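You operate a simulated robot arm through the tools that you are given. There is no shell and no other tool. Be economical: measure what you need, move in short steps, check, and stop when the job is done.

Carry out the task below with a simulated two-armed robot. There is one attempt and no reset: what you move stays moved.

TASK
Wipe up the spill on the top of the ledger table with the rag there and put it back.

Only the result counts: the job must be done as asked and must still hold three seconds after the hand-in. Knocking over, shifting, dropping, spilling or breaking anything else fails it.

THE ROBOT
Two 7-joint arms with two-finger parallel grippers on one trunk, on a base that drives. Base frame: it is fixed to the floor where the robot stands at the start and does not move with it; the origin is under the middle of the robot, x ahead of it, y to its left, z up. Readings come in m, rad, newtons and seconds.
The left shoulder is at the start at [0.06, 0.147, 0.48], the right one opposite. With the tool pointing down near the work surface each hand reaches from about 0.1 to 0.68 m from the robot's upright axis, wherever it stands, measured 20 degrees to its own side. Payload 3.43 kg a hand.
The tool frame of a hand sits at the grasp point between the pads (the TCP): z along the fingers, y along the line on which they close. The tips reach 0.03 m beyond it. The gripper opens to 0.094 m. The fingers are 0.028 m wide and 0.01 m thick; the gripper's body (0.05 by 0.096 m) begins 0.055 m behind the TCP.
Orientation is that of the tool frame in the base frame, as a unit quaternion [w, x, y, z]. With the fingers straight down and closing along the base's y, the tool's x points along the base's -x, its y along +y and its z along -z.

THE INTERFACE
- The arms move only by the tool apply_moves. It takes "left_rows", "right_rows" or both (then of equal length, played together; a hand with none holds still); each is text: rows parted by semicolons, each of 7 numbers parted by spaces: the shift along the tool's x, y, z in m, then the turn, a rotation vector about the tool's x, y, z in rad, then the opening in per cent of the stroke, from 0 (shut) to 100 (fully open). In form: tx ty tz ax ay az fingers; .... A call has 1 to 10 rows; each row shifts and turns the commanded pose from where the row before left it, along the tool's axes as they then stand. Rows are played at 5 a second. More than 0.05 m and 0.15 rad between two rows, or a gripper value outside its range, and nothing of the call is played. A pose out of reach is approached as far as the arm can. The call stops where the force on the tool passes 40 N (or 10 N more than at its start, if that is more) or the arm is blocked; 0.2 s more then pass. The fingers move at their own pace (about 0.072 m/s each) and stop on an object; they squeeze with about 40 N. The grip force told is the motor's: it shows also when the fingers shut on nothing. Time passes only in rows, and 0.2 s behind the last, so rows that do not move let the fingers close. It gives the time, the measured TCP pose, the force on the tool (base axes), the opening and the grip force at its end, in the units of the frame above (readings bear some noise), with the torque about the TCP (base axes, N m) and any sound that the robot's microphone picked up.
- Cameras (640 x 400 px; columns grow to the right, rows downward): "scene" is now at [0.0513, 0.0386, 1.1443]; the picture's right is [0.38, -0.92, 0.00], its down [-0.36, -0.15, -0.92] and it looks along [0.85, 0.35, -0.39] (base axes); focal length 251 px, centre (320, 200). "left" rides on the left gripper at [0.076, -0.014, -0.102] in its tool frame; the picture's right is [0.18, 0.98, 0.00], its down [-0.75, 0.14, -0.64] and it looks along [-0.63, 0.12, 0.77] (tool axes); focal length 243 px, centre (320, 200). "right" rides on the right gripper at [0.076, 0.014, -0.102] in its tool frame; the picture's right is [-0.18, 0.98, 0.00], its down [-0.75, -0.14, -0.64] and it looks along [-0.63, -0.12, 0.77] (tool axes); focal length 243 px, centre (320, 200). There is no depth. A picture from a camera that has moved, and an enlarged one, comes with that camera's place and axes in the base frame and with its lens. The place of the scene camera against the robot may be out by one fixed shift of up to 0.012 m in any direction.
- camera(camera): a new picture of that camera. It takes no simulated time.
- raise_lower(by): slides the trunk up (or, below 0, down) by that many m; the arms and the scene camera ride with it, the base frame stays. It gives what a move gives, with no picture.
- roll_base(legs): drives the robot by 1 to 6 legs, each [ahead, left, turn to the left] in m, m and rad, along the robot's own axes; the way and the turn of a leg run together, so that a leg with both is an arc; at most 1.5 m and 3.142 rad a leg. The arms and the cameras ride along, it lands a little off, and it stops where it bumps. It gives what a move gives.
- turn_head(pan, tilt): turns the head with the scene camera to pan (to the left, within 1.501 rad either way) and tilt (down, from -0.506 to 1.204), counted from straight ahead of the robot. It gives what a move gives.
- inspect(camera, box): a new picture of the part [left, top, right, bottom] of that camera's present view, enlarged. It takes no simulated time.
- finish_job(): hands the job in; it is judged then, once.

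Go step by step. Nothing tells you exact positions but the pictures and the camera data: compare them with the known pose of the tool, close in by small moves and look again before you grip or let go. The budget is 120 turns and 100 pictures, counting those below and the enlarged ones. Unless the task says otherwise, let go and move clear before handing in, and close with one line.

The tools are called after ">>>" by a JSON object that holds its "op" and its "data". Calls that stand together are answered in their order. apply_moves: Moves the arms, as the interface text tells. Its arguments: {"type":"object","properties":{"left_rows":{"type":"string"},"right_rows":{"type":"string"}},"required":[]} The other tools are called the same way: raise_lower (by) slides the trunk up or down; roll_base (legs) drives the base; turn_head (pan, tilt) turns the head that bears the scene camera; camera (camera) takes a picture; inspect (camera, box) takes an enlarged picture of a part of a camera's view; finish_job () hands the job in.

At the start:

```text
clock: 0.0
left_tcp_pos: [0.3473, 0.3634, 0.9195]
left_orientation: [0.0, 0.0, 1.0, 0.0]
left_ft_force: [0.2, -0.5, 0.1]
left_ft_torque: [-0.02, -0.02, 0.02]
left_gripper_width: 0.0941
left_gripper_force: 0.1
right_tcp_pos: [0.3077, 0.0509, 0.9204]
right_orientation: [0.0, 0.0, 1.0, 0.0]
right_ft_force: [-0.5, -0.1, 0.6]
right_ft_torque: [0.03, 0.03, -0.02]
right_gripper_width: 0.0937
right_gripper_force: 0.0
trunk travel left (down, up): [-0.187, 0.063]
robot x, y, heading: [-0.0022, 0.0014, 0.006]
head pan, tilt: [0.391, 0.401]
```

scene: 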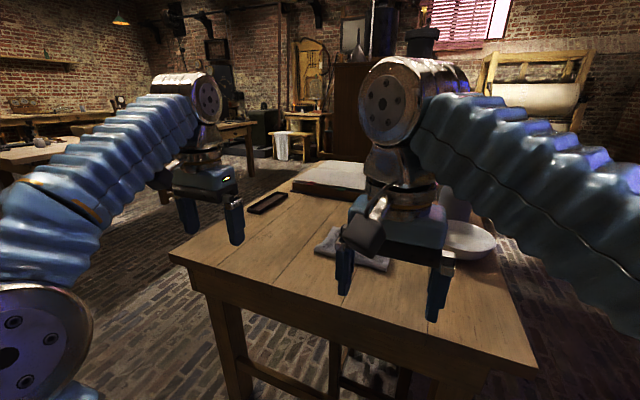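
right: 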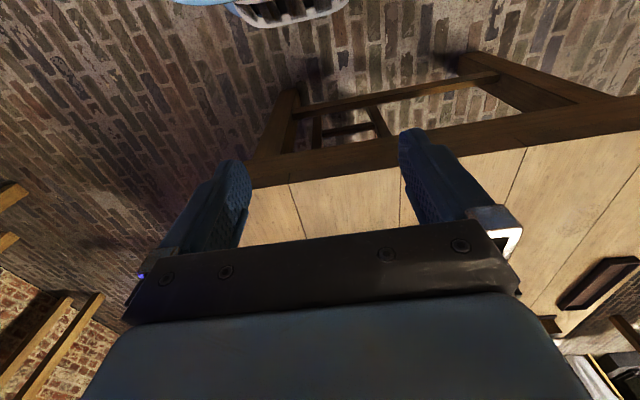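
left: 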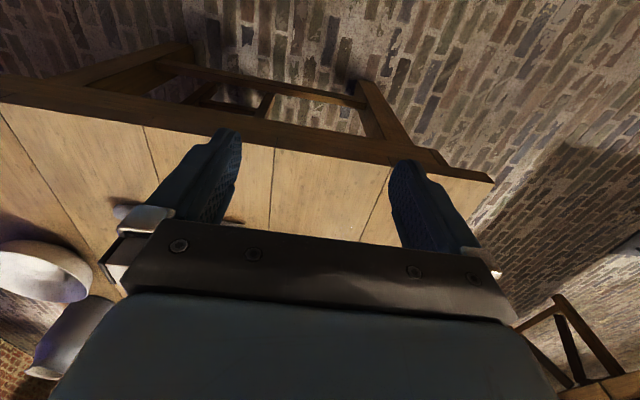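

I see a wooden table with a book, a small dark tray, a rag, and a bowl partly hidden behind the right gripper. I'll enlarge the tabletop to find the rag and the spill.

>>> {"op": "inspect", "data": {"camera": "scene", "box": [160, 140, 540, 380]}}

>>> {"op": "turn_head", "data": {"pan": 0.1, "tilt": 0.6}}

>>> {"op": "camera", "data": {"camera": "scene"}}

```text
1.67 times, centred on (350, 260) of scene
camera zoom: at [0.0513, 0.0386, 1.1443], right [0.38, -0.92, 0.0], down [-0.36, -0.15, -0.92], along [0.85, 0.35, -0.39], focal length 418 px, centre (270, 100)
```

zoom: 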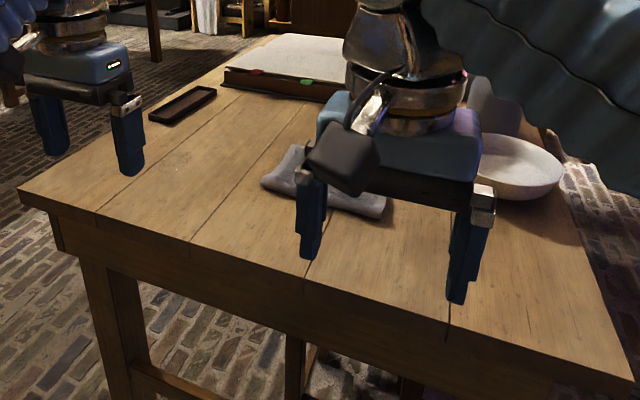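

```text
clock: 0.8
left_tcp_pos: [0.3474, 0.3621, 0.9193]
left_orientation: [0.0, 0.0, 1.0, -0.001]
left_ft_force: [-0.8, 0.4, 0.6]
left_ft_torque: [0.04, 0.0, -0.02]
left_gripper_width: 0.094
left_gripper_force: 0.1
right_tcp_pos: [0.3073, 0.0517, 0.9194]
right_orientation: [0.0, 0.0, 1.0, 0.001]
right_ft_force: [0.3, 0.5, 0.4]
right_ft_torque: [-0.03, -0.01, -0.01]
right_gripper_width: 0.0939
right_gripper_force: 0.1
trunk travel left (down, up): [-0.187, 0.063]
robot x, y, heading: [-0.0003, 0.0014, -0.0]
head pan, tilt: [0.099, 0.6]
```

```text
95 pictures are left
camera scene: at [0.0537, 0.0121, 1.1263], right [0.1, -0.99, 0.0], down [-0.56, -0.06, -0.83], along [0.82, 0.08, -0.56], focal length 251 px, centre (320, 200)
```

scene: 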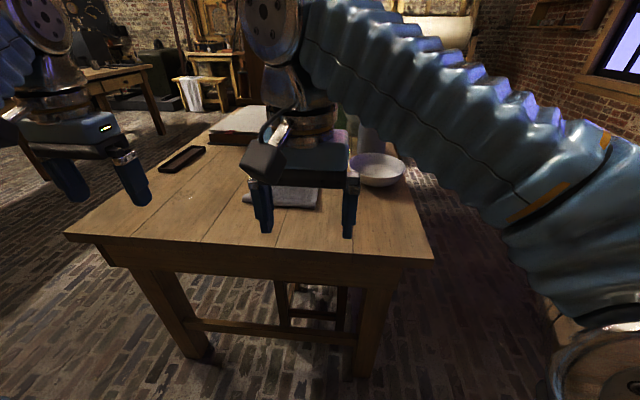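

The right arm hides the rag, so I'll move the right hand aside (to -y) and look again.

>>> {"op": "apply_moves", "data": {"right_rows": "0 -0.05 0 0 0 0 100;0 -0.05 0 0 0 0 100;0 -0.05 0 0 0 0 100;0 -0.05 0 0 0 0 100;0 -0.05 0 0 0 0 100;0.03 -0.03 0 0 0 0 100"}}

>>> {"op": "camera", "data": {"camera": "scene"}}

```text
clock: 2.2
left_tcp_pos: [0.3469, 0.3637, 0.9195]
left_orientation: [0.0, 0.0, 1.0, 0.0]
left_ft_force: [0.2, 0.0, -0.5]
left_ft_torque: [-0.03, 0.05, 0.01]
left_gripper_width: 0.0942
left_gripper_force: 0.0
right_tcp_pos: [0.2758, -0.2279, 0.923]
right_orientation: [0.001, -0.001, 1.0, -0.001]
right_ft_force: [0.7, 0.6, 0.0]
right_ft_torque: [0.0, 0.02, -0.01]
right_gripper_width: 0.0939
right_gripper_force: 0.0
trunk travel left (down, up): [-0.187, 0.063]
robot x, y, heading: [0.0002, -0.0012, 0.001]
head pan, tilt: [0.099, 0.6]
```

```text
94 pictures are left
camera scene: at [0.0536, 0.0126, 1.1263], right [0.1, -0.99, 0.0], down [-0.56, -0.06, -0.83], along [0.82, 0.08, -0.56], focal length 251 px, centre (320, 200)
```

scene: 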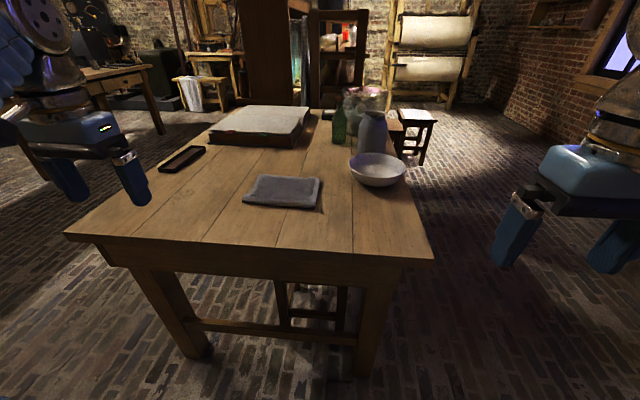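

>>> {"op": "inspect", "data": {"camera": "scene", "box": [140, 80, 440, 268]}}

>>> {"op": "inspect", "data": {"camera": "scene", "box": [60, 140, 260, 265]}}

>>> {"op": "inspect", "data": {"camera": "scene", "box": [280, 80, 440, 180]}}

```text
2.13 times, centred on (290, 174) of scene
camera zoom: at [0.0536, 0.0126, 1.1263], right [0.1, -0.99, 0.0], down [-0.56, -0.06, -0.83], along [0.82, 0.08, -0.56], focal length 534 px, centre (384, 255)
```

zoom: 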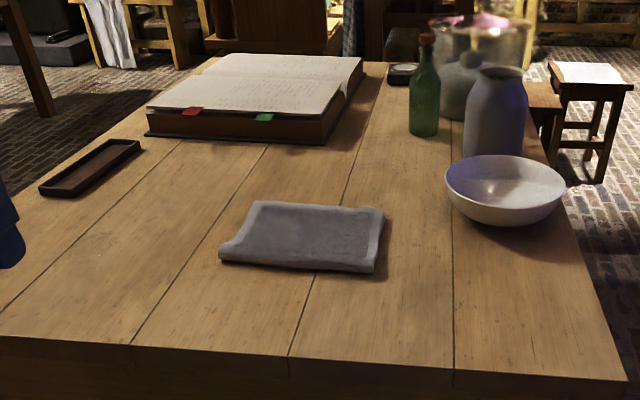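

```text
3.20 times, centred on (160, 202) of scene
camera zoom: at [0.0536, 0.0126, 1.1263], right [0.1, -0.99, 0.0], down [-0.56, -0.06, -0.83], along [0.82, 0.08, -0.56], focal length 803 px, centre (832, 192)
```

zoom: 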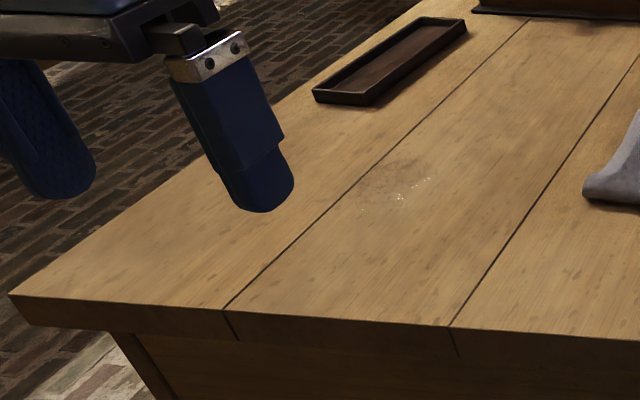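

```text
4.00 times, centred on (360, 130) of scene
camera zoom: at [0.0536, 0.0126, 1.1263], right [0.1, -0.99, 0.0], down [-0.56, -0.06, -0.83], along [0.82, 0.08, -0.56], focal length 1004 px, centre (160, 480)
```

zoom: 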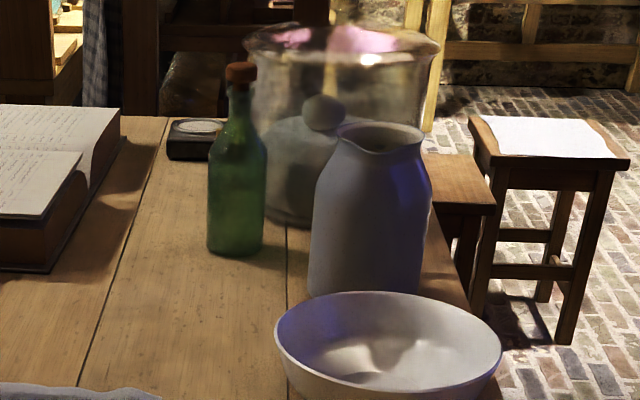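

The spill is a wet patch around (0.61, 0.46), the rag is a folded flat cloth around (0.66, 0.18), and the table top is at z≈0.73. I'll check the gap between base and table before driving closer.

>>> {"op": "turn_head", "data": {"pan": 0, "tilt": 1.2}}

>>> {"op": "camera", "data": {"camera": "scene"}}

```text
clock: 3.2
left_tcp_pos: [0.3469, 0.3631, 0.9193]
left_orientation: [0.0, 0.0, 1.0, 0.0]
left_ft_force: [0.2, 0.1, 0.1]
left_ft_torque: [-0.03, 0.01, 0.04]
left_gripper_width: 0.0941
left_gripper_force: 0.1
right_tcp_pos: [0.2766, -0.2293, 0.9229]
right_orientation: [0.001, 0.0, 1.0, 0.0]
right_ft_force: [0.1, 0.0, 0.1]
right_ft_torque: [0.03, 0.03, -0.02]
right_gripper_width: 0.0938
right_gripper_force: 0.1
trunk travel left (down, up): [-0.187, 0.063]
robot x, y, heading: [-0.0011, 0.0, 0.002]
head pan, tilt: [0.0, 1.201]
```

```text
90 pictures are left
camera scene: at [0.0216, 0.0032, 1.0817], right [0.0, -1.0, 0.0], down [-0.93, 0.0, -0.36], along [0.36, 0.0, -0.93], focal length 251 px, centre (320, 200)
```

scene: 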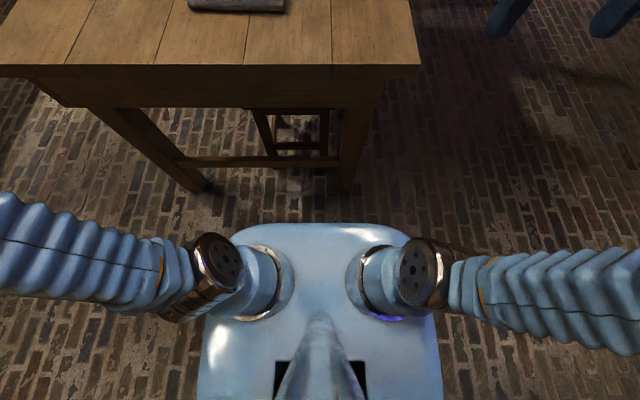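

The body front stands at most at x≈0.32 and the table legs at about 0.49, so 0.10 m ahead is safe. I'll drive ahead and left to bring the left hand over both rag and spill.

>>> {"op": "roll_base", "data": {"legs": [[0.1, 0.13, 0]]}}

>>> {"op": "turn_head", "data": {"pan": 0, "tilt": 0.8}}

>>> {"op": "camera", "data": {"camera": "scene"}}

>>> {"op": "camera", "data": {"camera": "left"}}

```text
clock: 4.6
left_tcp_pos: [0.4448, 0.4957, 0.9193]
left_orientation: [0.0, -0.002, 1.0, 0.0]
left_ft_force: [0.1, -0.3, 0.3]
left_ft_torque: [-0.01, -0.03, 0.0]
left_gripper_width: 0.0936
left_gripper_force: 0.0
right_tcp_pos: [0.3764, -0.0972, 0.9214]
right_orientation: [0.0, -0.003, 1.0, 0.0]
right_ft_force: [-0.4, 0.3, 1.0]
right_ft_torque: [0.01, 0.01, -0.02]
right_gripper_width: 0.0943
right_gripper_force: 0.1
trunk travel left (down, up): [-0.187, 0.063]
robot x, y, heading: [0.0979, 0.1271, 0.007]
head pan, tilt: [0.0, 1.201]
```

```text
clock: 5.5
left_tcp_pos: [0.444, 0.4957, 0.9196]
left_orientation: [0.0, -0.001, 1.0, 0.0]
left_ft_force: [0.9, -0.7, 0.0]
left_ft_torque: [0.03, 0.01, 0.01]
left_gripper_width: 0.0942
left_gripper_force: 0.0
right_tcp_pos: [0.3764, -0.0968, 0.9234]
right_orientation: [0.0, -0.002, 1.0, 0.0]
right_ft_force: [-0.3, 1.5, -0.3]
right_ft_torque: [-0.02, -0.01, 0.01]
right_gripper_width: 0.0939
right_gripper_force: 0.2
trunk travel left (down, up): [-0.187, 0.063]
robot x, y, heading: [0.0977, 0.133, 0.004]
head pan, tilt: [0.0, 0.799]
```

```text
89 pictures are left
camera scene: at [0.1448, 0.1347, 1.1093], right [0.0, -1.0, 0.0], down [-0.72, 0.0, -0.7], along [0.7, 0.0, -0.72], focal length 251 px, centre (320, 200)
```

scene: 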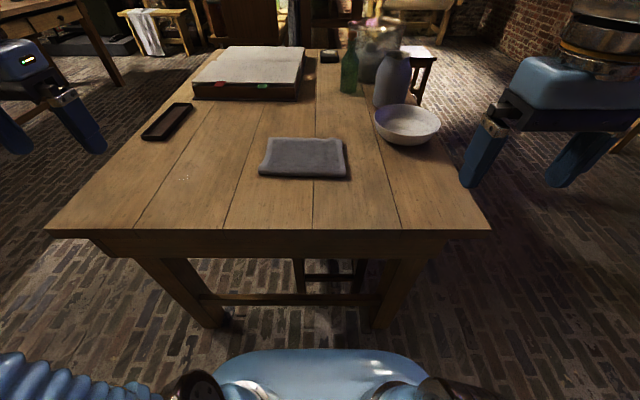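

```text
88 pictures are left
camera left: at [0.3699, 0.4804, 1.0217], right [-0.19, 0.98, 0.0], down [0.75, 0.14, 0.64], along [0.63, 0.12, -0.77], focal length 243 px, centre (320, 200)
```

left: 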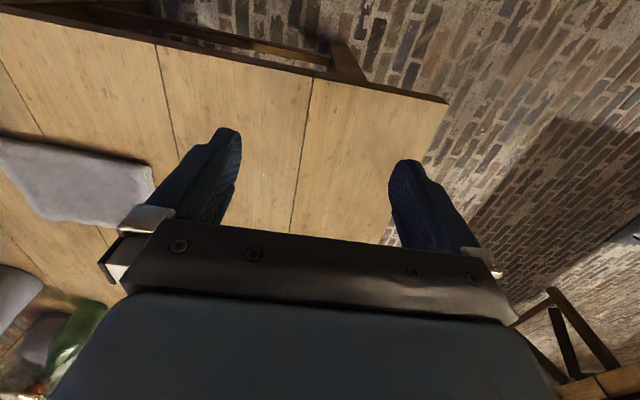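

The base is placed well. The rag spans about x 0.57–0.74, y 0.07–0.27; I'll enlarge rag and spill to see how the rag can be gripped.

>>> {"op": "inspect", "data": {"camera": "scene", "box": [245, 125, 365, 195]}}

>>> {"op": "inspect", "data": {"camera": "scene", "box": [120, 130, 260, 220]}}

```text
5.33 times, centred on (305, 160) of scene
camera zoom: at [0.1448, 0.1347, 1.1093], right [0.0, -1.0, 0.0], down [-0.72, 0.0, -0.7], along [0.7, 0.0, -0.72], focal length 1338 px, centre (400, 413)
```

zoom: 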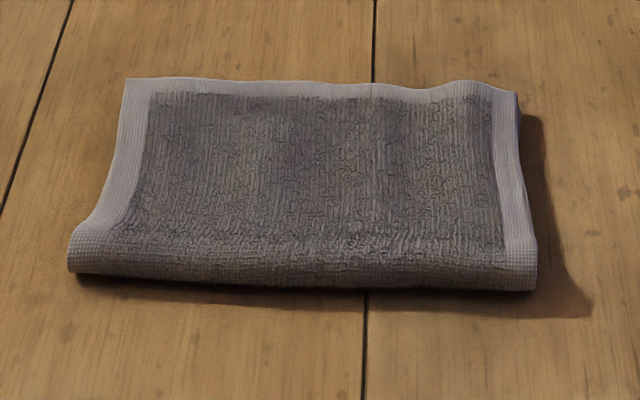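

```text
4.44 times, centred on (190, 175) of scene
camera zoom: at [0.1448, 0.1347, 1.1093], right [0.0, -1.0, 0.0], down [-0.72, 0.0, -0.7], along [0.7, 0.0, -0.72], focal length 1115 px, centre (898, 311)
```

zoom: 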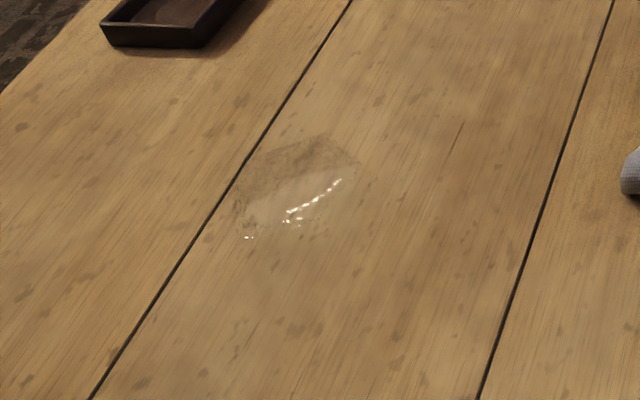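

The rag is a folded cloth about 0.16×0.20 m, too wide to straddle; the spill covers about x 0.56–0.65, y 0.42–0.47. I'll bring the left hand above the rag centre at (0.653, 0.173) and look.

>>> {"op": "apply_moves", "data": {"left_rows": "-0.026 -0.0404 0 0 0 0 100;-0.026 -0.0404 0 0 0 0 100;-0.026 -0.0404 0 0 0 0 100;-0.026 -0.0404 0 0 0 0 100;-0.026 -0.0404 0 0 0 0 100;-0.026 -0.0404 0 0 0 0 100;-0.026 -0.0404 0 0 0 0 100;-0.026 -0.0404 0 0 0 0 100;0 0 0.04 0 0 0 100;0 0 0.04 0 0 0 100"}}

>>> {"op": "camera", "data": {"camera": "scene"}}

>>> {"op": "camera", "data": {"camera": "left"}}

```text
clock: 7.7
left_tcp_pos: [0.6118, 0.1778, 0.7833]
left_orientation: [0.001, -0.001, 1.0, 0.0]
left_ft_force: [-0.3, -0.2, -1.0]
left_ft_torque: [-0.01, -0.01, 0.01]
left_gripper_width: 0.094
left_gripper_force: 0.1
left hand out of reach, approached as far as the arm can: row 1, 5, 6, 7, 8
right_tcp_pos: [0.375, -0.0972, 0.9236]
right_orientation: [0.0, -0.002, 1.0, 0.0]
right_ft_force: [0.2, 0.2, 0.8]
right_ft_torque: [-0.03, 0.06, 0.02]
right_gripper_width: 0.0941
right_gripper_force: 0.1
trunk travel left (down, up): [-0.187, 0.063]
robot x, y, heading: [0.0959, 0.1296, 0.004]
head pan, tilt: [0.0, 0.799]
```

```text
85 pictures are left
camera scene: at [0.1448, 0.1347, 1.1094], right [0.0, -1.0, 0.0], down [-0.72, 0.0, -0.7], along [0.7, 0.0, -0.72], focal length 251 px, centre (320, 200)
```

scene: 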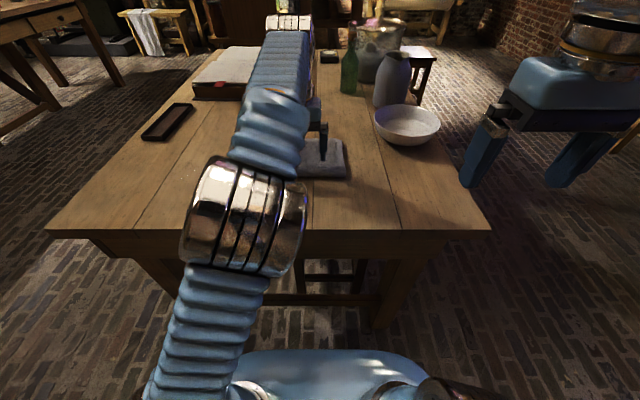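

```text
84 pictures are left
camera left: at [0.5373, 0.1635, 0.8856], right [-0.19, 0.98, 0.0], down [0.75, 0.14, 0.64], along [0.63, 0.12, -0.77], focal length 243 px, centre (320, 200)
```

left: 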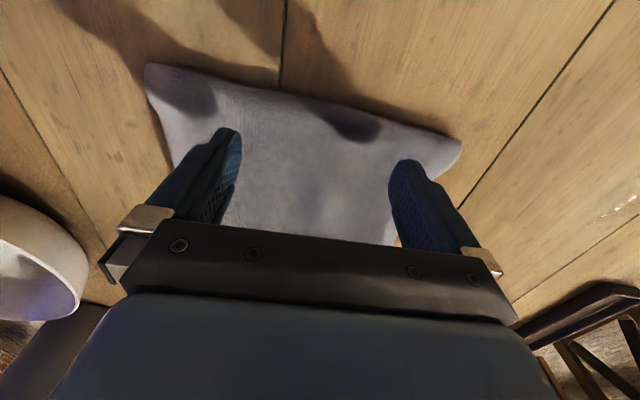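

The hand stopped short at full reach (x 0.612) and lower than commanded. I'll raise the trunk to gain reach at this height, then see where the hand stands.

>>> {"op": "raise_lower", "data": {"by": 0.06}}

>>> {"op": "apply_moves", "data": {"left_rows": "0 0 0 0 0 0 100"}}

```text
clock: 8.7
left_tcp_pos: [0.6122, 0.1783, 0.8427]
left_orientation: [-0.001, -0.002, 1.0, 0.001]
left_ft_force: [0.2, 0.2, 0.5]
left_ft_torque: [0.01, 0.02, -0.02]
left_gripper_width: 0.0941
left_gripper_force: 0.1
right_tcp_pos: [0.3754, -0.0965, 0.9821]
right_orientation: [0.0, -0.002, 1.0, 0.0]
right_ft_force: [-0.5, 0.0, 0.2]
right_ft_torque: [-0.02, -0.02, 0.02]
right_gripper_width: 0.0942
right_gripper_force: 0.0
trunk travel left (down, up): [-0.247, 0.003]
robot x, y, heading: [0.0967, 0.1301, 0.005]
head pan, tilt: [0.0, 0.799]
```

```text
clock: 9.1
left_tcp_pos: [0.6122, 0.1788, 0.8429]
left_orientation: [0.0, -0.001, 1.0, 0.0]
left_ft_force: [0.3, 0.1, 0.1]
left_ft_torque: [-0.06, -0.04, -0.01]
left_gripper_width: 0.0939
left_gripper_force: 0.0
right_tcp_pos: [0.376, -0.0979, 0.9827]
right_orientation: [0.001, -0.001, 1.0, 0.0]
right_ft_force: [0.3, -0.5, 0.2]
right_ft_torque: [-0.03, -0.04, 0.01]
right_gripper_width: 0.094
right_gripper_force: 0.1
trunk travel left (down, up): [-0.247, 0.003]
robot x, y, heading: [0.0974, 0.1308, 0.004]
head pan, tilt: [0.0, 0.799]
```

After the raise the hand is at (0.612, 0.179, 0.843). I'll advance to x≈0.645 and lower to just above the rag.

>>> {"op": "apply_moves", "data": {"left_rows": "-0.017 -0.003 0.01 0 0 0 100;-0.017 -0.003 0.01 0 0 0 100;0 0 0.02 0 0 0 100;0 0 0 0 0 0 100"}}

>>> {"op": "camera", "data": {"camera": "left"}}

```text
clock: 10.1
left_tcp_pos: [0.6473, 0.17, 0.803]
left_orientation: [0.001, -0.001, 1.0, 0.0]
left_ft_force: [-0.6, -0.3, -0.6]
left_ft_torque: [0.01, 0.02, -0.02]
left_gripper_width: 0.0939
left_gripper_force: 0.0
right_tcp_pos: [0.3764, -0.0967, 0.9829]
right_orientation: [0.0, -0.002, 1.0, 0.0]
right_ft_force: [0.3, -0.1, 0.2]
right_ft_torque: [-0.01, 0.01, -0.02]
right_gripper_width: 0.0939
right_gripper_force: 0.0
trunk travel left (down, up): [-0.247, 0.003]
robot x, y, heading: [0.101, 0.134, 0.006]
head pan, tilt: [0.0, 0.799]
```

```text
83 pictures are left
camera left: at [0.5717, 0.1554, 0.9048], right [-0.19, 0.98, 0.0], down [0.75, 0.14, 0.64], along [0.63, 0.12, -0.77], focal length 243 px, centre (320, 200)
```

left: 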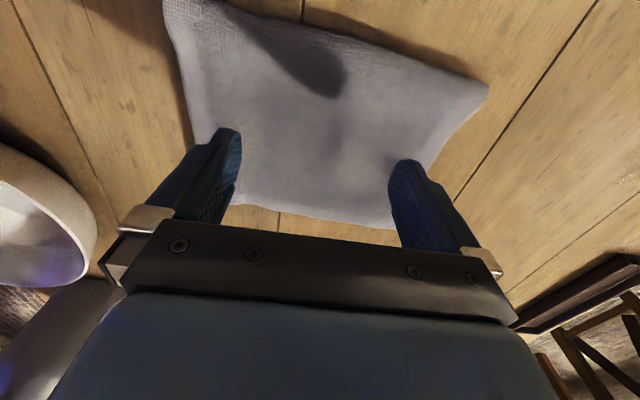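

The fingers straddle the rag's middle, just above it. I'll lower in small steps until the tips press lightly on the rag, to drag it flat across the table.

>>> {"op": "apply_moves", "data": {"left_rows": "0 0 0.008 0 0 0 100;0 0 0.005 0 0 0 100;0 0 0.005 0 0 0 100;0 0 0.004 0 0 0 100;0 0 0.003 0 0 0 100"}}

```text
clock: 11.3
left_tcp_pos: [0.6466, 0.1717, 0.7778]
left_orientation: [0.001, -0.001, 1.0, 0.0]
left_ft_force: [0.0, -0.2, 0.1]
left_ft_torque: [0.03, 0.02, -0.01]
left_gripper_width: 0.0939
left_gripper_force: 0.1
right_tcp_pos: [0.3757, -0.0959, 0.9827]
right_orientation: [0.0, -0.001, 1.0, 0.0]
right_ft_force: [-0.6, 0.9, 0.1]
right_ft_torque: [0.0, 0.02, -0.01]
right_gripper_width: 0.0942
right_gripper_force: 0.2
trunk travel left (down, up): [-0.247, 0.003]
robot x, y, heading: [0.0995, 0.1319, -0.001]
head pan, tilt: [0.0, 0.799]
```

No contact yet at TCP z 0.778 (tips at 0.748). Continuing down in small steps.

>>> {"op": "apply_moves", "data": {"left_rows": "0 0 0.003 0 0 0 100;0 0 0.003 0 0 0 100;0 0 0.003 0 0 0 100;0 0 0.002 0 0 0 100"}}

>>> {"op": "camera", "data": {"camera": "left"}}

```text
clock: 12.3
left_tcp_pos: [0.6469, 0.1726, 0.7667]
left_orientation: [0.001, -0.001, 1.0, 0.0]
left_ft_force: [-0.5, -0.8, -0.9]
left_ft_torque: [0.01, 0.01, 0.03]
left_gripper_width: 0.0943
left_gripper_force: 0.0
right_tcp_pos: [0.3757, -0.0958, 0.9822]
right_orientation: [0.0, -0.001, 1.0, 0.0]
right_ft_force: [-0.2, -0.6, 0.2]
right_ft_torque: [0.02, 0.03, 0.02]
right_gripper_width: 0.094
right_gripper_force: 0.1
trunk travel left (down, up): [-0.247, 0.003]
robot x, y, heading: [0.0985, 0.1306, 0.004]
head pan, tilt: [0.0, 0.799]
```

```text
82 pictures are left
camera left: at [0.5718, 0.1572, 0.8699], right [-0.19, 0.98, 0.0], down [0.75, 0.14, 0.64], along [0.63, 0.12, -0.77], focal length 243 px, centre (320, 200)
```

left: 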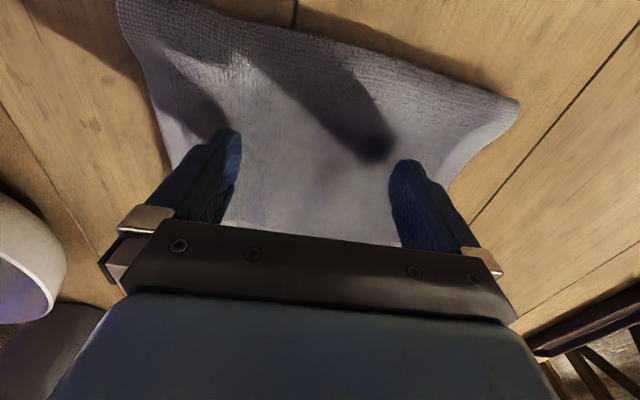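

Still no contact, but the shadows show the tips close above the cloth. Continuing down gently.

>>> {"op": "apply_moves", "data": {"left_rows": "0 0 0.003 0 0 0 100;0 0 0.003 0 0 0 100;0 0 0.003 0 0 0 100;0 0 0 0 0 0 100"}}

```text
clock: 13.3
left_tcp_pos: [0.6465, 0.173, 0.7591]
left_orientation: [0.0, -0.001, 1.0, -0.001]
left_ft_force: [0.1, -0.7, 0.9]
left_ft_torque: [0.0, -0.03, -0.03]
left_gripper_width: 0.094
left_gripper_force: 0.1
right_tcp_pos: [0.3755, -0.0962, 0.9828]
right_orientation: [0.0, -0.001, 1.0, -0.001]
right_ft_force: [-0.4, 0.5, 0.8]
right_ft_torque: [0.0, -0.02, 0.0]
right_gripper_width: 0.0941
right_gripper_force: 0.0
trunk travel left (down, up): [-0.247, 0.003]
robot x, y, heading: [0.0993, 0.1313, 0.01]
head pan, tilt: [0.0, 0.799]
```

>>> {"op": "apply_moves", "data": {"left_rows": "0 0 0.002 0 0 0 100;0 0 0.002 0 0 0 100;0 0 0 0 0 0 100"}}

>>> {"op": "inspect", "data": {"camera": "left", "box": [100, 0, 540, 260]}}

```text
clock: 14.1
left_tcp_pos: [0.6466, 0.1729, 0.7552]
left_orientation: [0.002, -0.001, 1.0, 0.0]
left_ft_force: [5.8, 0.4, 18.2]
left_ft_torque: [0.06, -0.12, -0.02]
left_gripper_width: 0.0942
left_gripper_force: 0.0
right_tcp_pos: [0.3761, -0.0966, 0.9835]
right_orientation: [0.001, -0.002, 1.0, 0.0]
right_ft_force: [-0.3, 0.1, 0.3]
right_ft_torque: [-0.01, 0.01, 0.0]
right_gripper_width: 0.0939
right_gripper_force: 0.1
trunk travel left (down, up): [-0.247, 0.003]
robot x, y, heading: [0.101, 0.1302, 0.006]
head pan, tilt: [0.0, 0.799]
```

```text
1.45 times, centred on (320, 130) of left
camera zoom: at [0.5711, 0.1573, 0.8574], right [-0.19, 0.98, 0.0], down [0.75, 0.14, 0.65], along [0.63, 0.12, -0.76], focal length 353 px, centre (320, 302)
```

zoom: 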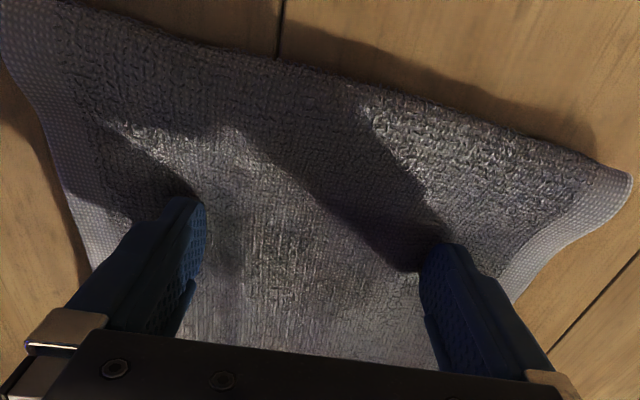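

Contact now, with 18 N downwards on the rag. I'll test whether the rag follows by dragging 3 cm toward the spill (+y).

>>> {"op": "apply_moves", "data": {"left_rows": "0 0.01 0 0 0 0 100;0 0.01 0 0 0 0 100;0 0.01 0 0 0 0 100"}}

>>> {"op": "inspect", "data": {"camera": "left", "box": [100, 0, 540, 260]}}

>>> {"op": "camera", "data": {"camera": "scene"}}

```text
clock: 14.9
left_tcp_pos: [0.6461, 0.202, 0.754]
left_orientation: [0.001, 0.0, 1.0, 0.001]
left_ft_force: [-0.5, -6.8, 19.9]
left_ft_torque: [-0.15, 0.05, 0.01]
left_gripper_width: 0.0941
left_gripper_force: 0.0
right_tcp_pos: [0.3741, -0.0969, 0.9839]
right_orientation: [0.001, -0.002, 1.0, 0.001]
right_ft_force: [0.2, -0.1, 0.0]
right_ft_torque: [-0.01, 0.02, -0.04]
right_gripper_width: 0.094
right_gripper_force: 0.0
trunk travel left (down, up): [-0.247, 0.003]
robot x, y, heading: [0.0976, 0.1315, 0.002]
head pan, tilt: [0.0, 0.799]
```

```text
1.45 times, centred on (320, 130) of left
camera zoom: at [0.5704, 0.1866, 0.8574], right [-0.19, 0.98, 0.0], down [0.75, 0.14, 0.64], along [0.63, 0.12, -0.77], focal length 353 px, centre (320, 302)
```

zoom: 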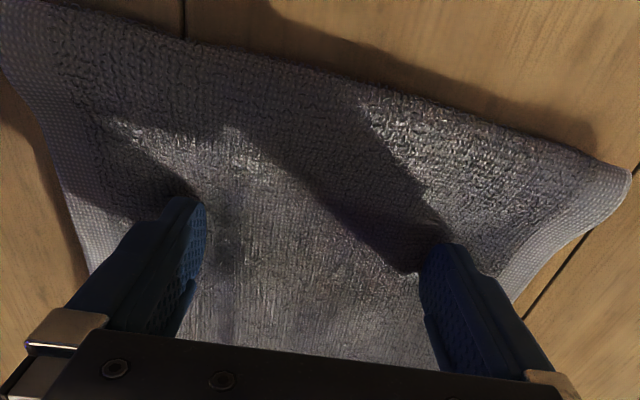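

```text
79 pictures are left
camera scene: at [0.1435, 0.1339, 1.1695], right [0.0, -1.0, 0.0], down [-0.72, 0.0, -0.7], along [0.7, 0.0, -0.72], focal length 251 px, centre (320, 200)
```

scene: 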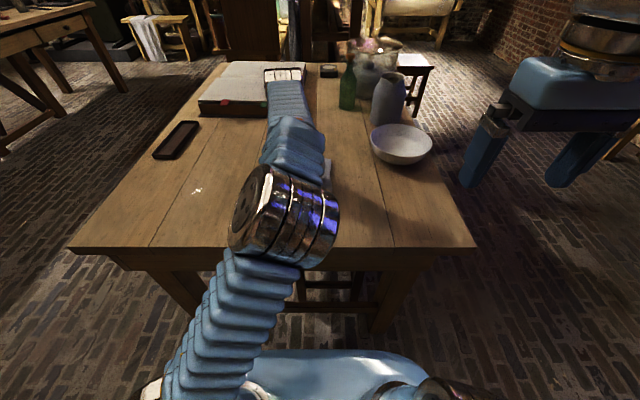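

The rag follows the fingers exactly with no slip. I'll drag it on toward the spill, aiming the rag's centre at about (0.625, 0.458).

>>> {"op": "apply_moves", "data": {"left_rows": "0.005 0.025 0 0 0 0 100;0.005 0.025 0 0 0 0 100;0.005 0.025 0 0 0 0 100;0.005 0.025 0 0 0 0 100;0.005 0.025 0 0 0 0 100"}}

>>> {"op": "camera", "data": {"camera": "left"}}

```text
clock: 16.1
left_tcp_pos: [0.6214, 0.3279, 0.7554]
left_orientation: [0.002, -0.001, 1.0, 0.001]
left_ft_force: [1.2, -6.0, 23.6]
left_ft_torque: [-0.25, 0.0, 0.06]
left_gripper_width: 0.094
left_gripper_force: 0.1
right_tcp_pos: [0.3743, -0.0961, 0.9828]
right_orientation: [0.001, -0.001, 1.0, 0.001]
right_ft_force: [0.5, 0.1, 0.4]
right_ft_torque: [0.04, 0.01, -0.02]
right_gripper_width: 0.0939
right_gripper_force: 0.1
trunk travel left (down, up): [-0.247, 0.003]
robot x, y, heading: [0.1003, 0.1343, 0.002]
head pan, tilt: [0.0, 0.799]
```

```text
78 pictures are left
camera left: at [0.5466, 0.3134, 0.8572], right [-0.19, 0.98, 0.0], down [0.75, 0.14, 0.64], along [0.63, 0.12, -0.76], focal length 243 px, centre (320, 200)
```

left: 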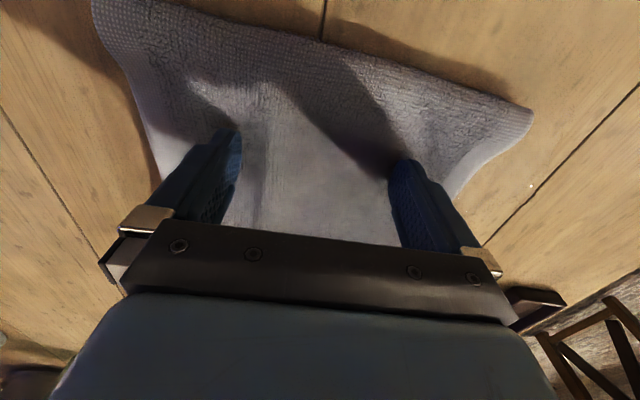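

The spill's glint shows just past the rag's left edge at about (0.62, 0.48). I'll continue the drag so the rag covers it.

>>> {"op": "apply_moves", "data": {"left_rows": "0.005 0.025 0 0 0 0 100;0.005 0.025 0 0 0 0 100;0.005 0.025 0 0 0 0 100;0.005 0.025 0 0 0 0 100;0.003 0.025 0 0 0 0 100"}}

>>> {"op": "camera", "data": {"camera": "left"}}

>>> {"op": "camera", "data": {"camera": "scene"}}

```text
clock: 17.3
left_tcp_pos: [0.5983, 0.4522, 0.7552]
left_orientation: [0.002, -0.001, 1.0, 0.0]
left_ft_force: [1.0, -8.0, 22.4]
left_ft_torque: [-0.33, -0.01, -0.01]
left_gripper_width: 0.0937
left_gripper_force: 0.0
right_tcp_pos: [0.374, -0.0977, 0.982]
right_orientation: [0.001, -0.001, 1.0, 0.001]
right_ft_force: [0.4, 0.4, -0.2]
right_ft_torque: [0.01, 0.01, -0.05]
right_gripper_width: 0.0942
right_gripper_force: 0.1
trunk travel left (down, up): [-0.247, 0.003]
robot x, y, heading: [0.0986, 0.1274, 0.002]
head pan, tilt: [0.0, 0.799]
```

```text
77 pictures are left
camera left: at [0.5217, 0.4371, 0.8571], right [-0.19, 0.98, 0.0], down [0.75, 0.14, 0.65], along [0.63, 0.12, -0.76], focal length 243 px, centre (320, 200)
```

left: 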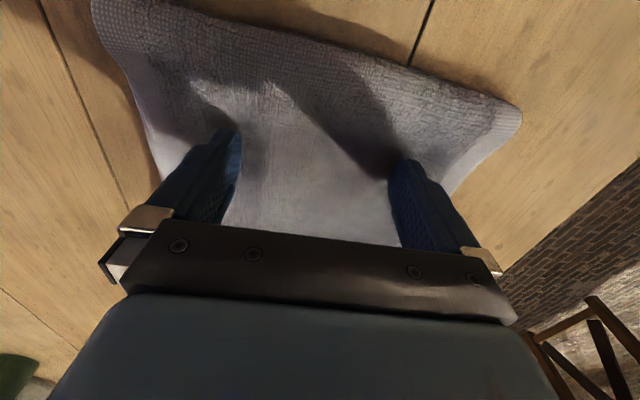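

```text
76 pictures are left
camera scene: at [0.1436, 0.1332, 1.1695], right [0.0, -1.0, 0.0], down [-0.72, 0.0, -0.7], along [0.7, 0.0, -0.72], focal length 251 px, centre (320, 200)
```

scene: 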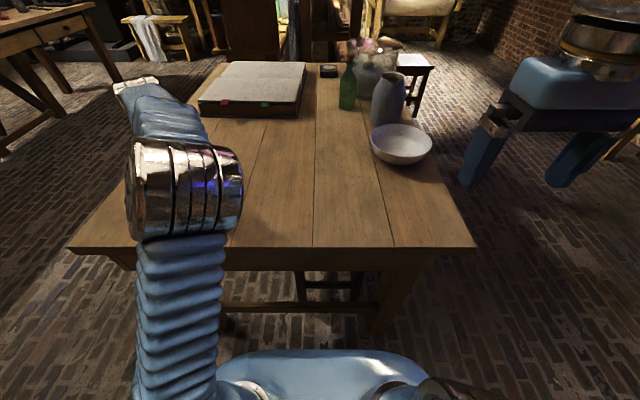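

The rag now covers the spill area. I'll rub it back and forth over the patch, keeping short of the tray at x≥0.75, y≥0.57.

>>> {"op": "apply_moves", "data": {"left_rows": "0.02 0.02 0 0 0 0 100;0.01 -0.03 0 0 0 0 100;0 -0.04 0 0 0 0 100;-0.02 0 0 0 0 0 100;0 0.04 0 0 0 0 100;0 0.03 0 0 0 0 100;-0.02 0 0 0 0 0 100;0 -0.035 0 0 0 0 100;0 -0.035 0 0 0 0 100;0 0 0 0 0 0 100"}}

>>> {"op": "camera", "data": {"camera": "left"}}

```text
clock: 19.5
left_tcp_pos: [0.5861, 0.3933, 0.7562]
left_orientation: [0.001, -0.001, 1.0, 0.0]
left_ft_force: [-1.8, 3.8, 11.9]
left_ft_torque: [0.16, 0.07, -0.06]
left_gripper_width: 0.0939
left_gripper_force: 0.1
left hand out of reach, approached as far as the arm can: row 6, 7
right_tcp_pos: [0.3754, -0.0968, 0.9815]
right_orientation: [0.0, -0.002, 1.0, 0.0]
right_ft_force: [0.7, 0.4, -0.3]
right_ft_torque: [0.02, 0.01, -0.01]
right_gripper_width: 0.0943
right_gripper_force: 0.1
trunk travel left (down, up): [-0.247, 0.003]
robot x, y, heading: [0.0993, 0.1338, 0.006]
head pan, tilt: [0.0, 0.799]
```

```text
75 pictures are left
camera left: at [0.5113, 0.3772, 0.858], right [-0.19, 0.98, 0.0], down [0.75, 0.14, 0.64], along [0.63, 0.12, -0.77], focal length 243 px, centre (320, 200)
```

left: 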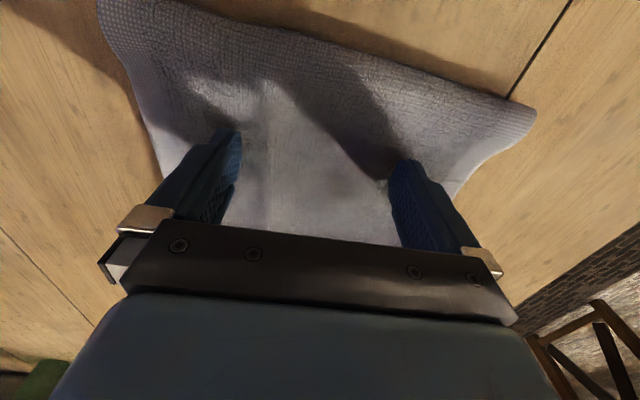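

The rag still follows the hand; the contact eased a little to 12 N. I'll press 1 mm more and rub another round.

>>> {"op": "apply_moves", "data": {"left_rows": "-0.01 0.03 0.001 0 0 0 100;0 0.04 0 0 0 0 100;0.02 0 0 0 0 0 100;0.02 0 0 0 0 0 100;0 -0.04 0 0 0 0 100;-0.025 0 0 0 0 0 100;-0.02 0 0 0 0 0 100;0 0.04 0 0 0 0 100;0.02 -0.04 0 0 0 0 100;0.01 -0.04 0 0 0 0 100"}}

>>> {"op": "camera", "data": {"camera": "left"}}

```text
clock: 21.7
left_tcp_pos: [0.5711, 0.3633, 0.7544]
left_orientation: [0.0, -0.001, 1.0, 0.0]
left_ft_force: [1.4, 3.7, 19.7]
left_ft_torque: [0.14, -0.01, -0.11]
left_gripper_width: 0.0941
left_gripper_force: 0.1
left hand out of reach, approached as far as the arm can: row 2, 8
right_tcp_pos: [0.375, -0.0964, 0.9835]
right_orientation: [0.002, -0.001, 1.0, 0.0]
right_ft_force: [1.2, 0.1, 0.1]
right_ft_torque: [-0.03, 0.01, 0.0]
right_gripper_width: 0.094
right_gripper_force: 0.0
trunk travel left (down, up): [-0.247, 0.003]
robot x, y, heading: [0.102, 0.1319, 0.005]
head pan, tilt: [0.0, 0.799]
```

```text
74 pictures are left
camera left: at [0.4966, 0.3473, 0.8575], right [-0.19, 0.98, 0.0], down [0.75, 0.14, 0.64], along [0.63, 0.12, -0.77], focal length 243 px, centre (320, 200)
```

left: 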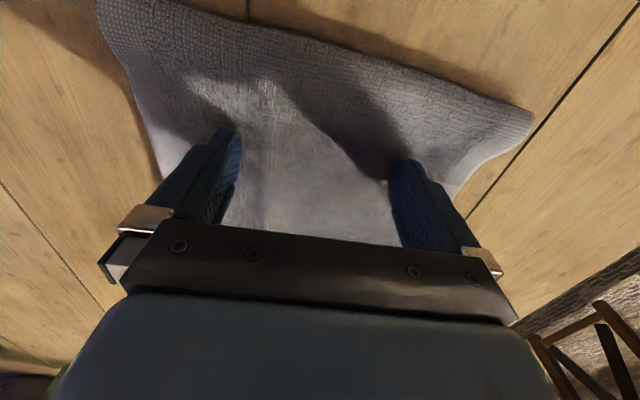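

Now I'll drag the rag back toward its place at TCP (0.647, 0.173), then check the spill area.

>>> {"op": "apply_moves", "data": {"left_rows": "-0.0094 -0.0238 0 0 0 0 100;-0.0094 -0.0238 0 0 0 0 100;-0.0094 -0.0238 0 0 0 0 100;-0.0094 -0.0238 0 0 0 0 100;-0.0094 -0.0238 0 0 0 0 100;-0.0094 -0.0238 0 0 0 0 100;-0.0094 -0.0238 0 0 0 0 100;-0.0094 -0.0238 0 0 0 0 100;0 0 0 0 0 0 100"}}

>>> {"op": "camera", "data": {"camera": "left"}}

>>> {"op": "camera", "data": {"camera": "scene"}}

>>> {"op": "inspect", "data": {"camera": "scene", "box": [120, 140, 280, 240]}}

```text
clock: 23.7
left_tcp_pos: [0.6467, 0.171, 0.7553]
left_orientation: [0.002, -0.001, 1.0, 0.0]
left_ft_force: [-3.3, 8.0, 24.9]
left_ft_torque: [0.32, 0.11, -0.08]
left_gripper_width: 0.0941
left_gripper_force: 0.0
right_tcp_pos: [0.3739, -0.0957, 0.9832]
right_orientation: [0.001, -0.001, 1.0, 0.0]
right_ft_force: [0.7, -0.4, 0.0]
right_ft_torque: [-0.01, -0.03, 0.0]
right_gripper_width: 0.0941
right_gripper_force: 0.1
trunk travel left (down, up): [-0.247, 0.003]
robot x, y, heading: [0.0995, 0.1306, 0.004]
head pan, tilt: [0.0, 0.799]
```

```text
73 pictures are left
camera left: at [0.5723, 0.157, 0.8572], right [-0.19, 0.98, 0.0], down [0.75, 0.14, 0.64], along [0.63, 0.12, -0.77], focal length 243 px, centre (320, 200)
```

left: 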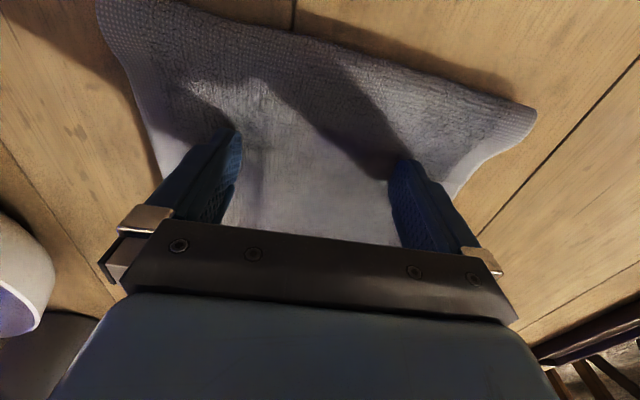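

```text
72 pictures are left
camera scene: at [0.143, 0.135, 1.1695], right [0.0, -1.0, 0.0], down [-0.72, 0.0, -0.7], along [0.7, 0.0, -0.72], focal length 251 px, centre (320, 200)
```

scene: 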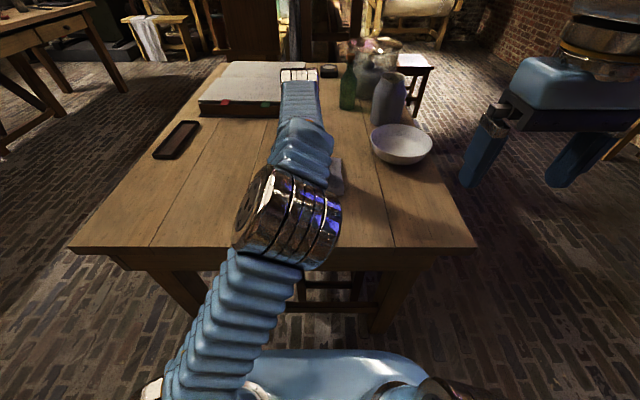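

```text
4.00 times, centred on (200, 190) of scene
camera zoom: at [0.143, 0.135, 1.1695], right [0.0, -1.0, 0.0], down [-0.72, 0.0, -0.7], along [0.7, 0.0, -0.72], focal length 1004 px, centre (800, 240)
```

zoom: 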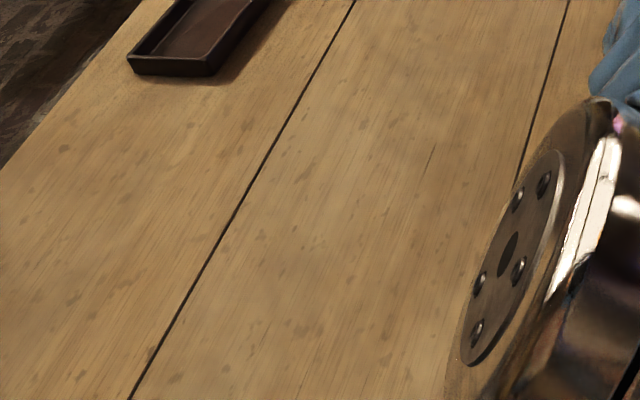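

The spill is gone and the rag is back in place, matching the earlier view within a few mm. I'll lift the hand straight up and retract it to compare the scene.

>>> {"op": "apply_moves", "data": {"left_rows": "0 0 -0.005 0 0 0 100;0 0 -0.02 0 0 0 100;0 0 -0.03 0 0 0 100;0.03 0.01 -0.02 0 0 0 100;0.03 0.035 0 0 0 0 100;0.03 0.035 0 0 0 0 100;0.03 0.035 0 0 0 0 100;0.03 0.035 -0.01 0 0 0 100;0.02 0.04 -0.01 0 0 0 100;0.02 0.04 0 0 0 0 100"}}

>>> {"op": "raise_lower", "data": {"by": -0.06}}

>>> {"op": "camera", "data": {"camera": "scene"}}

```text
clock: 25.9
left_tcp_pos: [0.4566, 0.4027, 0.8512]
left_orientation: [0.0, -0.001, 1.0, -0.001]
left_ft_force: [0.2, 0.4, 0.3]
left_ft_torque: [-0.01, 0.04, 0.02]
left_gripper_width: 0.0941
left_gripper_force: 0.0
right_tcp_pos: [0.3761, -0.0974, 0.983]
right_orientation: [0.001, -0.001, 1.0, 0.0]
right_ft_force: [-0.5, 0.1, -0.1]
right_ft_torque: [0.04, 0.0, 0.0]
right_gripper_width: 0.0939
right_gripper_force: 0.0
trunk travel left (down, up): [-0.247, 0.003]
robot x, y, heading: [0.1017, 0.1302, 0.004]
head pan, tilt: [0.0, 0.799]
```

```text
clock: 26.9
left_tcp_pos: [0.4581, 0.4018, 0.7893]
left_orientation: [0.0, -0.001, 1.0, -0.001]
left_ft_force: [-0.3, -0.5, 0.0]
left_ft_torque: [0.02, 0.02, 0.02]
left_gripper_width: 0.0937
left_gripper_force: 0.1
right_tcp_pos: [0.3758, -0.0953, 0.9237]
right_orientation: [0.0, -0.002, 1.0, 0.001]
right_ft_force: [-0.2, -0.8, -0.5]
right_ft_torque: [0.02, 0.01, 0.01]
right_gripper_width: 0.0943
right_gripper_force: 0.0
trunk travel left (down, up): [-0.187, 0.063]
robot x, y, heading: [0.102, 0.1304, 0.002]
head pan, tilt: [0.0, 0.799]
```

```text
70 pictures are left
camera scene: at [0.1448, 0.1347, 1.1094], right [0.0, -1.0, 0.0], down [-0.72, 0.0, -0.7], along [0.7, 0.0, -0.72], focal length 251 px, centre (320, 200)
```

scene: 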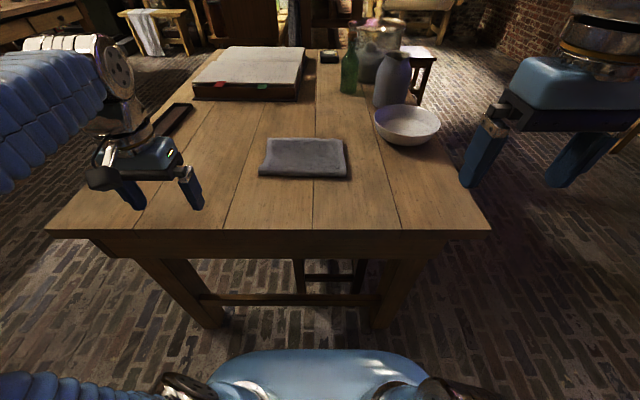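

The rag lies exactly where it was and nothing else has moved. I'll raise the left hand clear and take one last look at the spill area.

>>> {"op": "apply_moves", "data": {"left_rows": "0.02 0.03 -0.03 0 0 0 100;0.03 0.03 -0.02 0 0 0 100;0.03 0.03 -0.02 0 0 0 100;0.02 0.03 -0.02 0 0 0 100"}}

>>> {"op": "inspect", "data": {"camera": "scene", "box": [100, 110, 260, 235]}}

```text
clock: 27.9
left_tcp_pos: [0.3549, 0.5238, 0.8827]
left_orientation: [0.0, -0.002, 1.0, 0.001]
left_ft_force: [0.7, -0.4, -0.1]
left_ft_torque: [0.04, 0.05, -0.03]
left_gripper_width: 0.094
left_gripper_force: 0.0
right_tcp_pos: [0.3755, -0.0973, 0.9215]
right_orientation: [0.0, -0.001, 1.0, -0.001]
right_ft_force: [-0.3, 0.2, -0.2]
right_ft_torque: [0.03, 0.01, 0.04]
right_gripper_width: 0.0941
right_gripper_force: 0.1
trunk travel left (down, up): [-0.187, 0.063]
robot x, y, heading: [0.0968, 0.1287, -0.002]
head pan, tilt: [0.0, 0.799]
```

```text
3.20 times, centred on (180, 172) of scene
camera zoom: at [0.1449, 0.1345, 1.1094], right [0.0, -1.0, 0.0], down [-0.72, 0.0, -0.7], along [0.7, 0.0, -0.72], focal length 803 px, centre (768, 288)
```

zoom: 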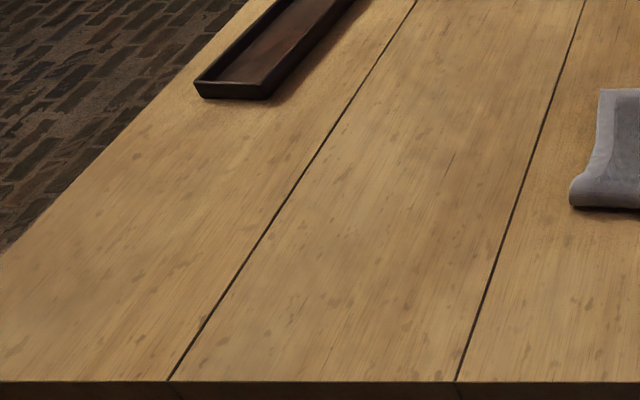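

The spill is fully wiped, the rag is back in its place and the hands are clear, so I'm handing in.

>>> {"op": "finish_job", "data": {}}

```text
The job is handed in.
```

The spill on the ledger table is wiped up, the rag is back where it lay, and the last pictures show nothing else moved.
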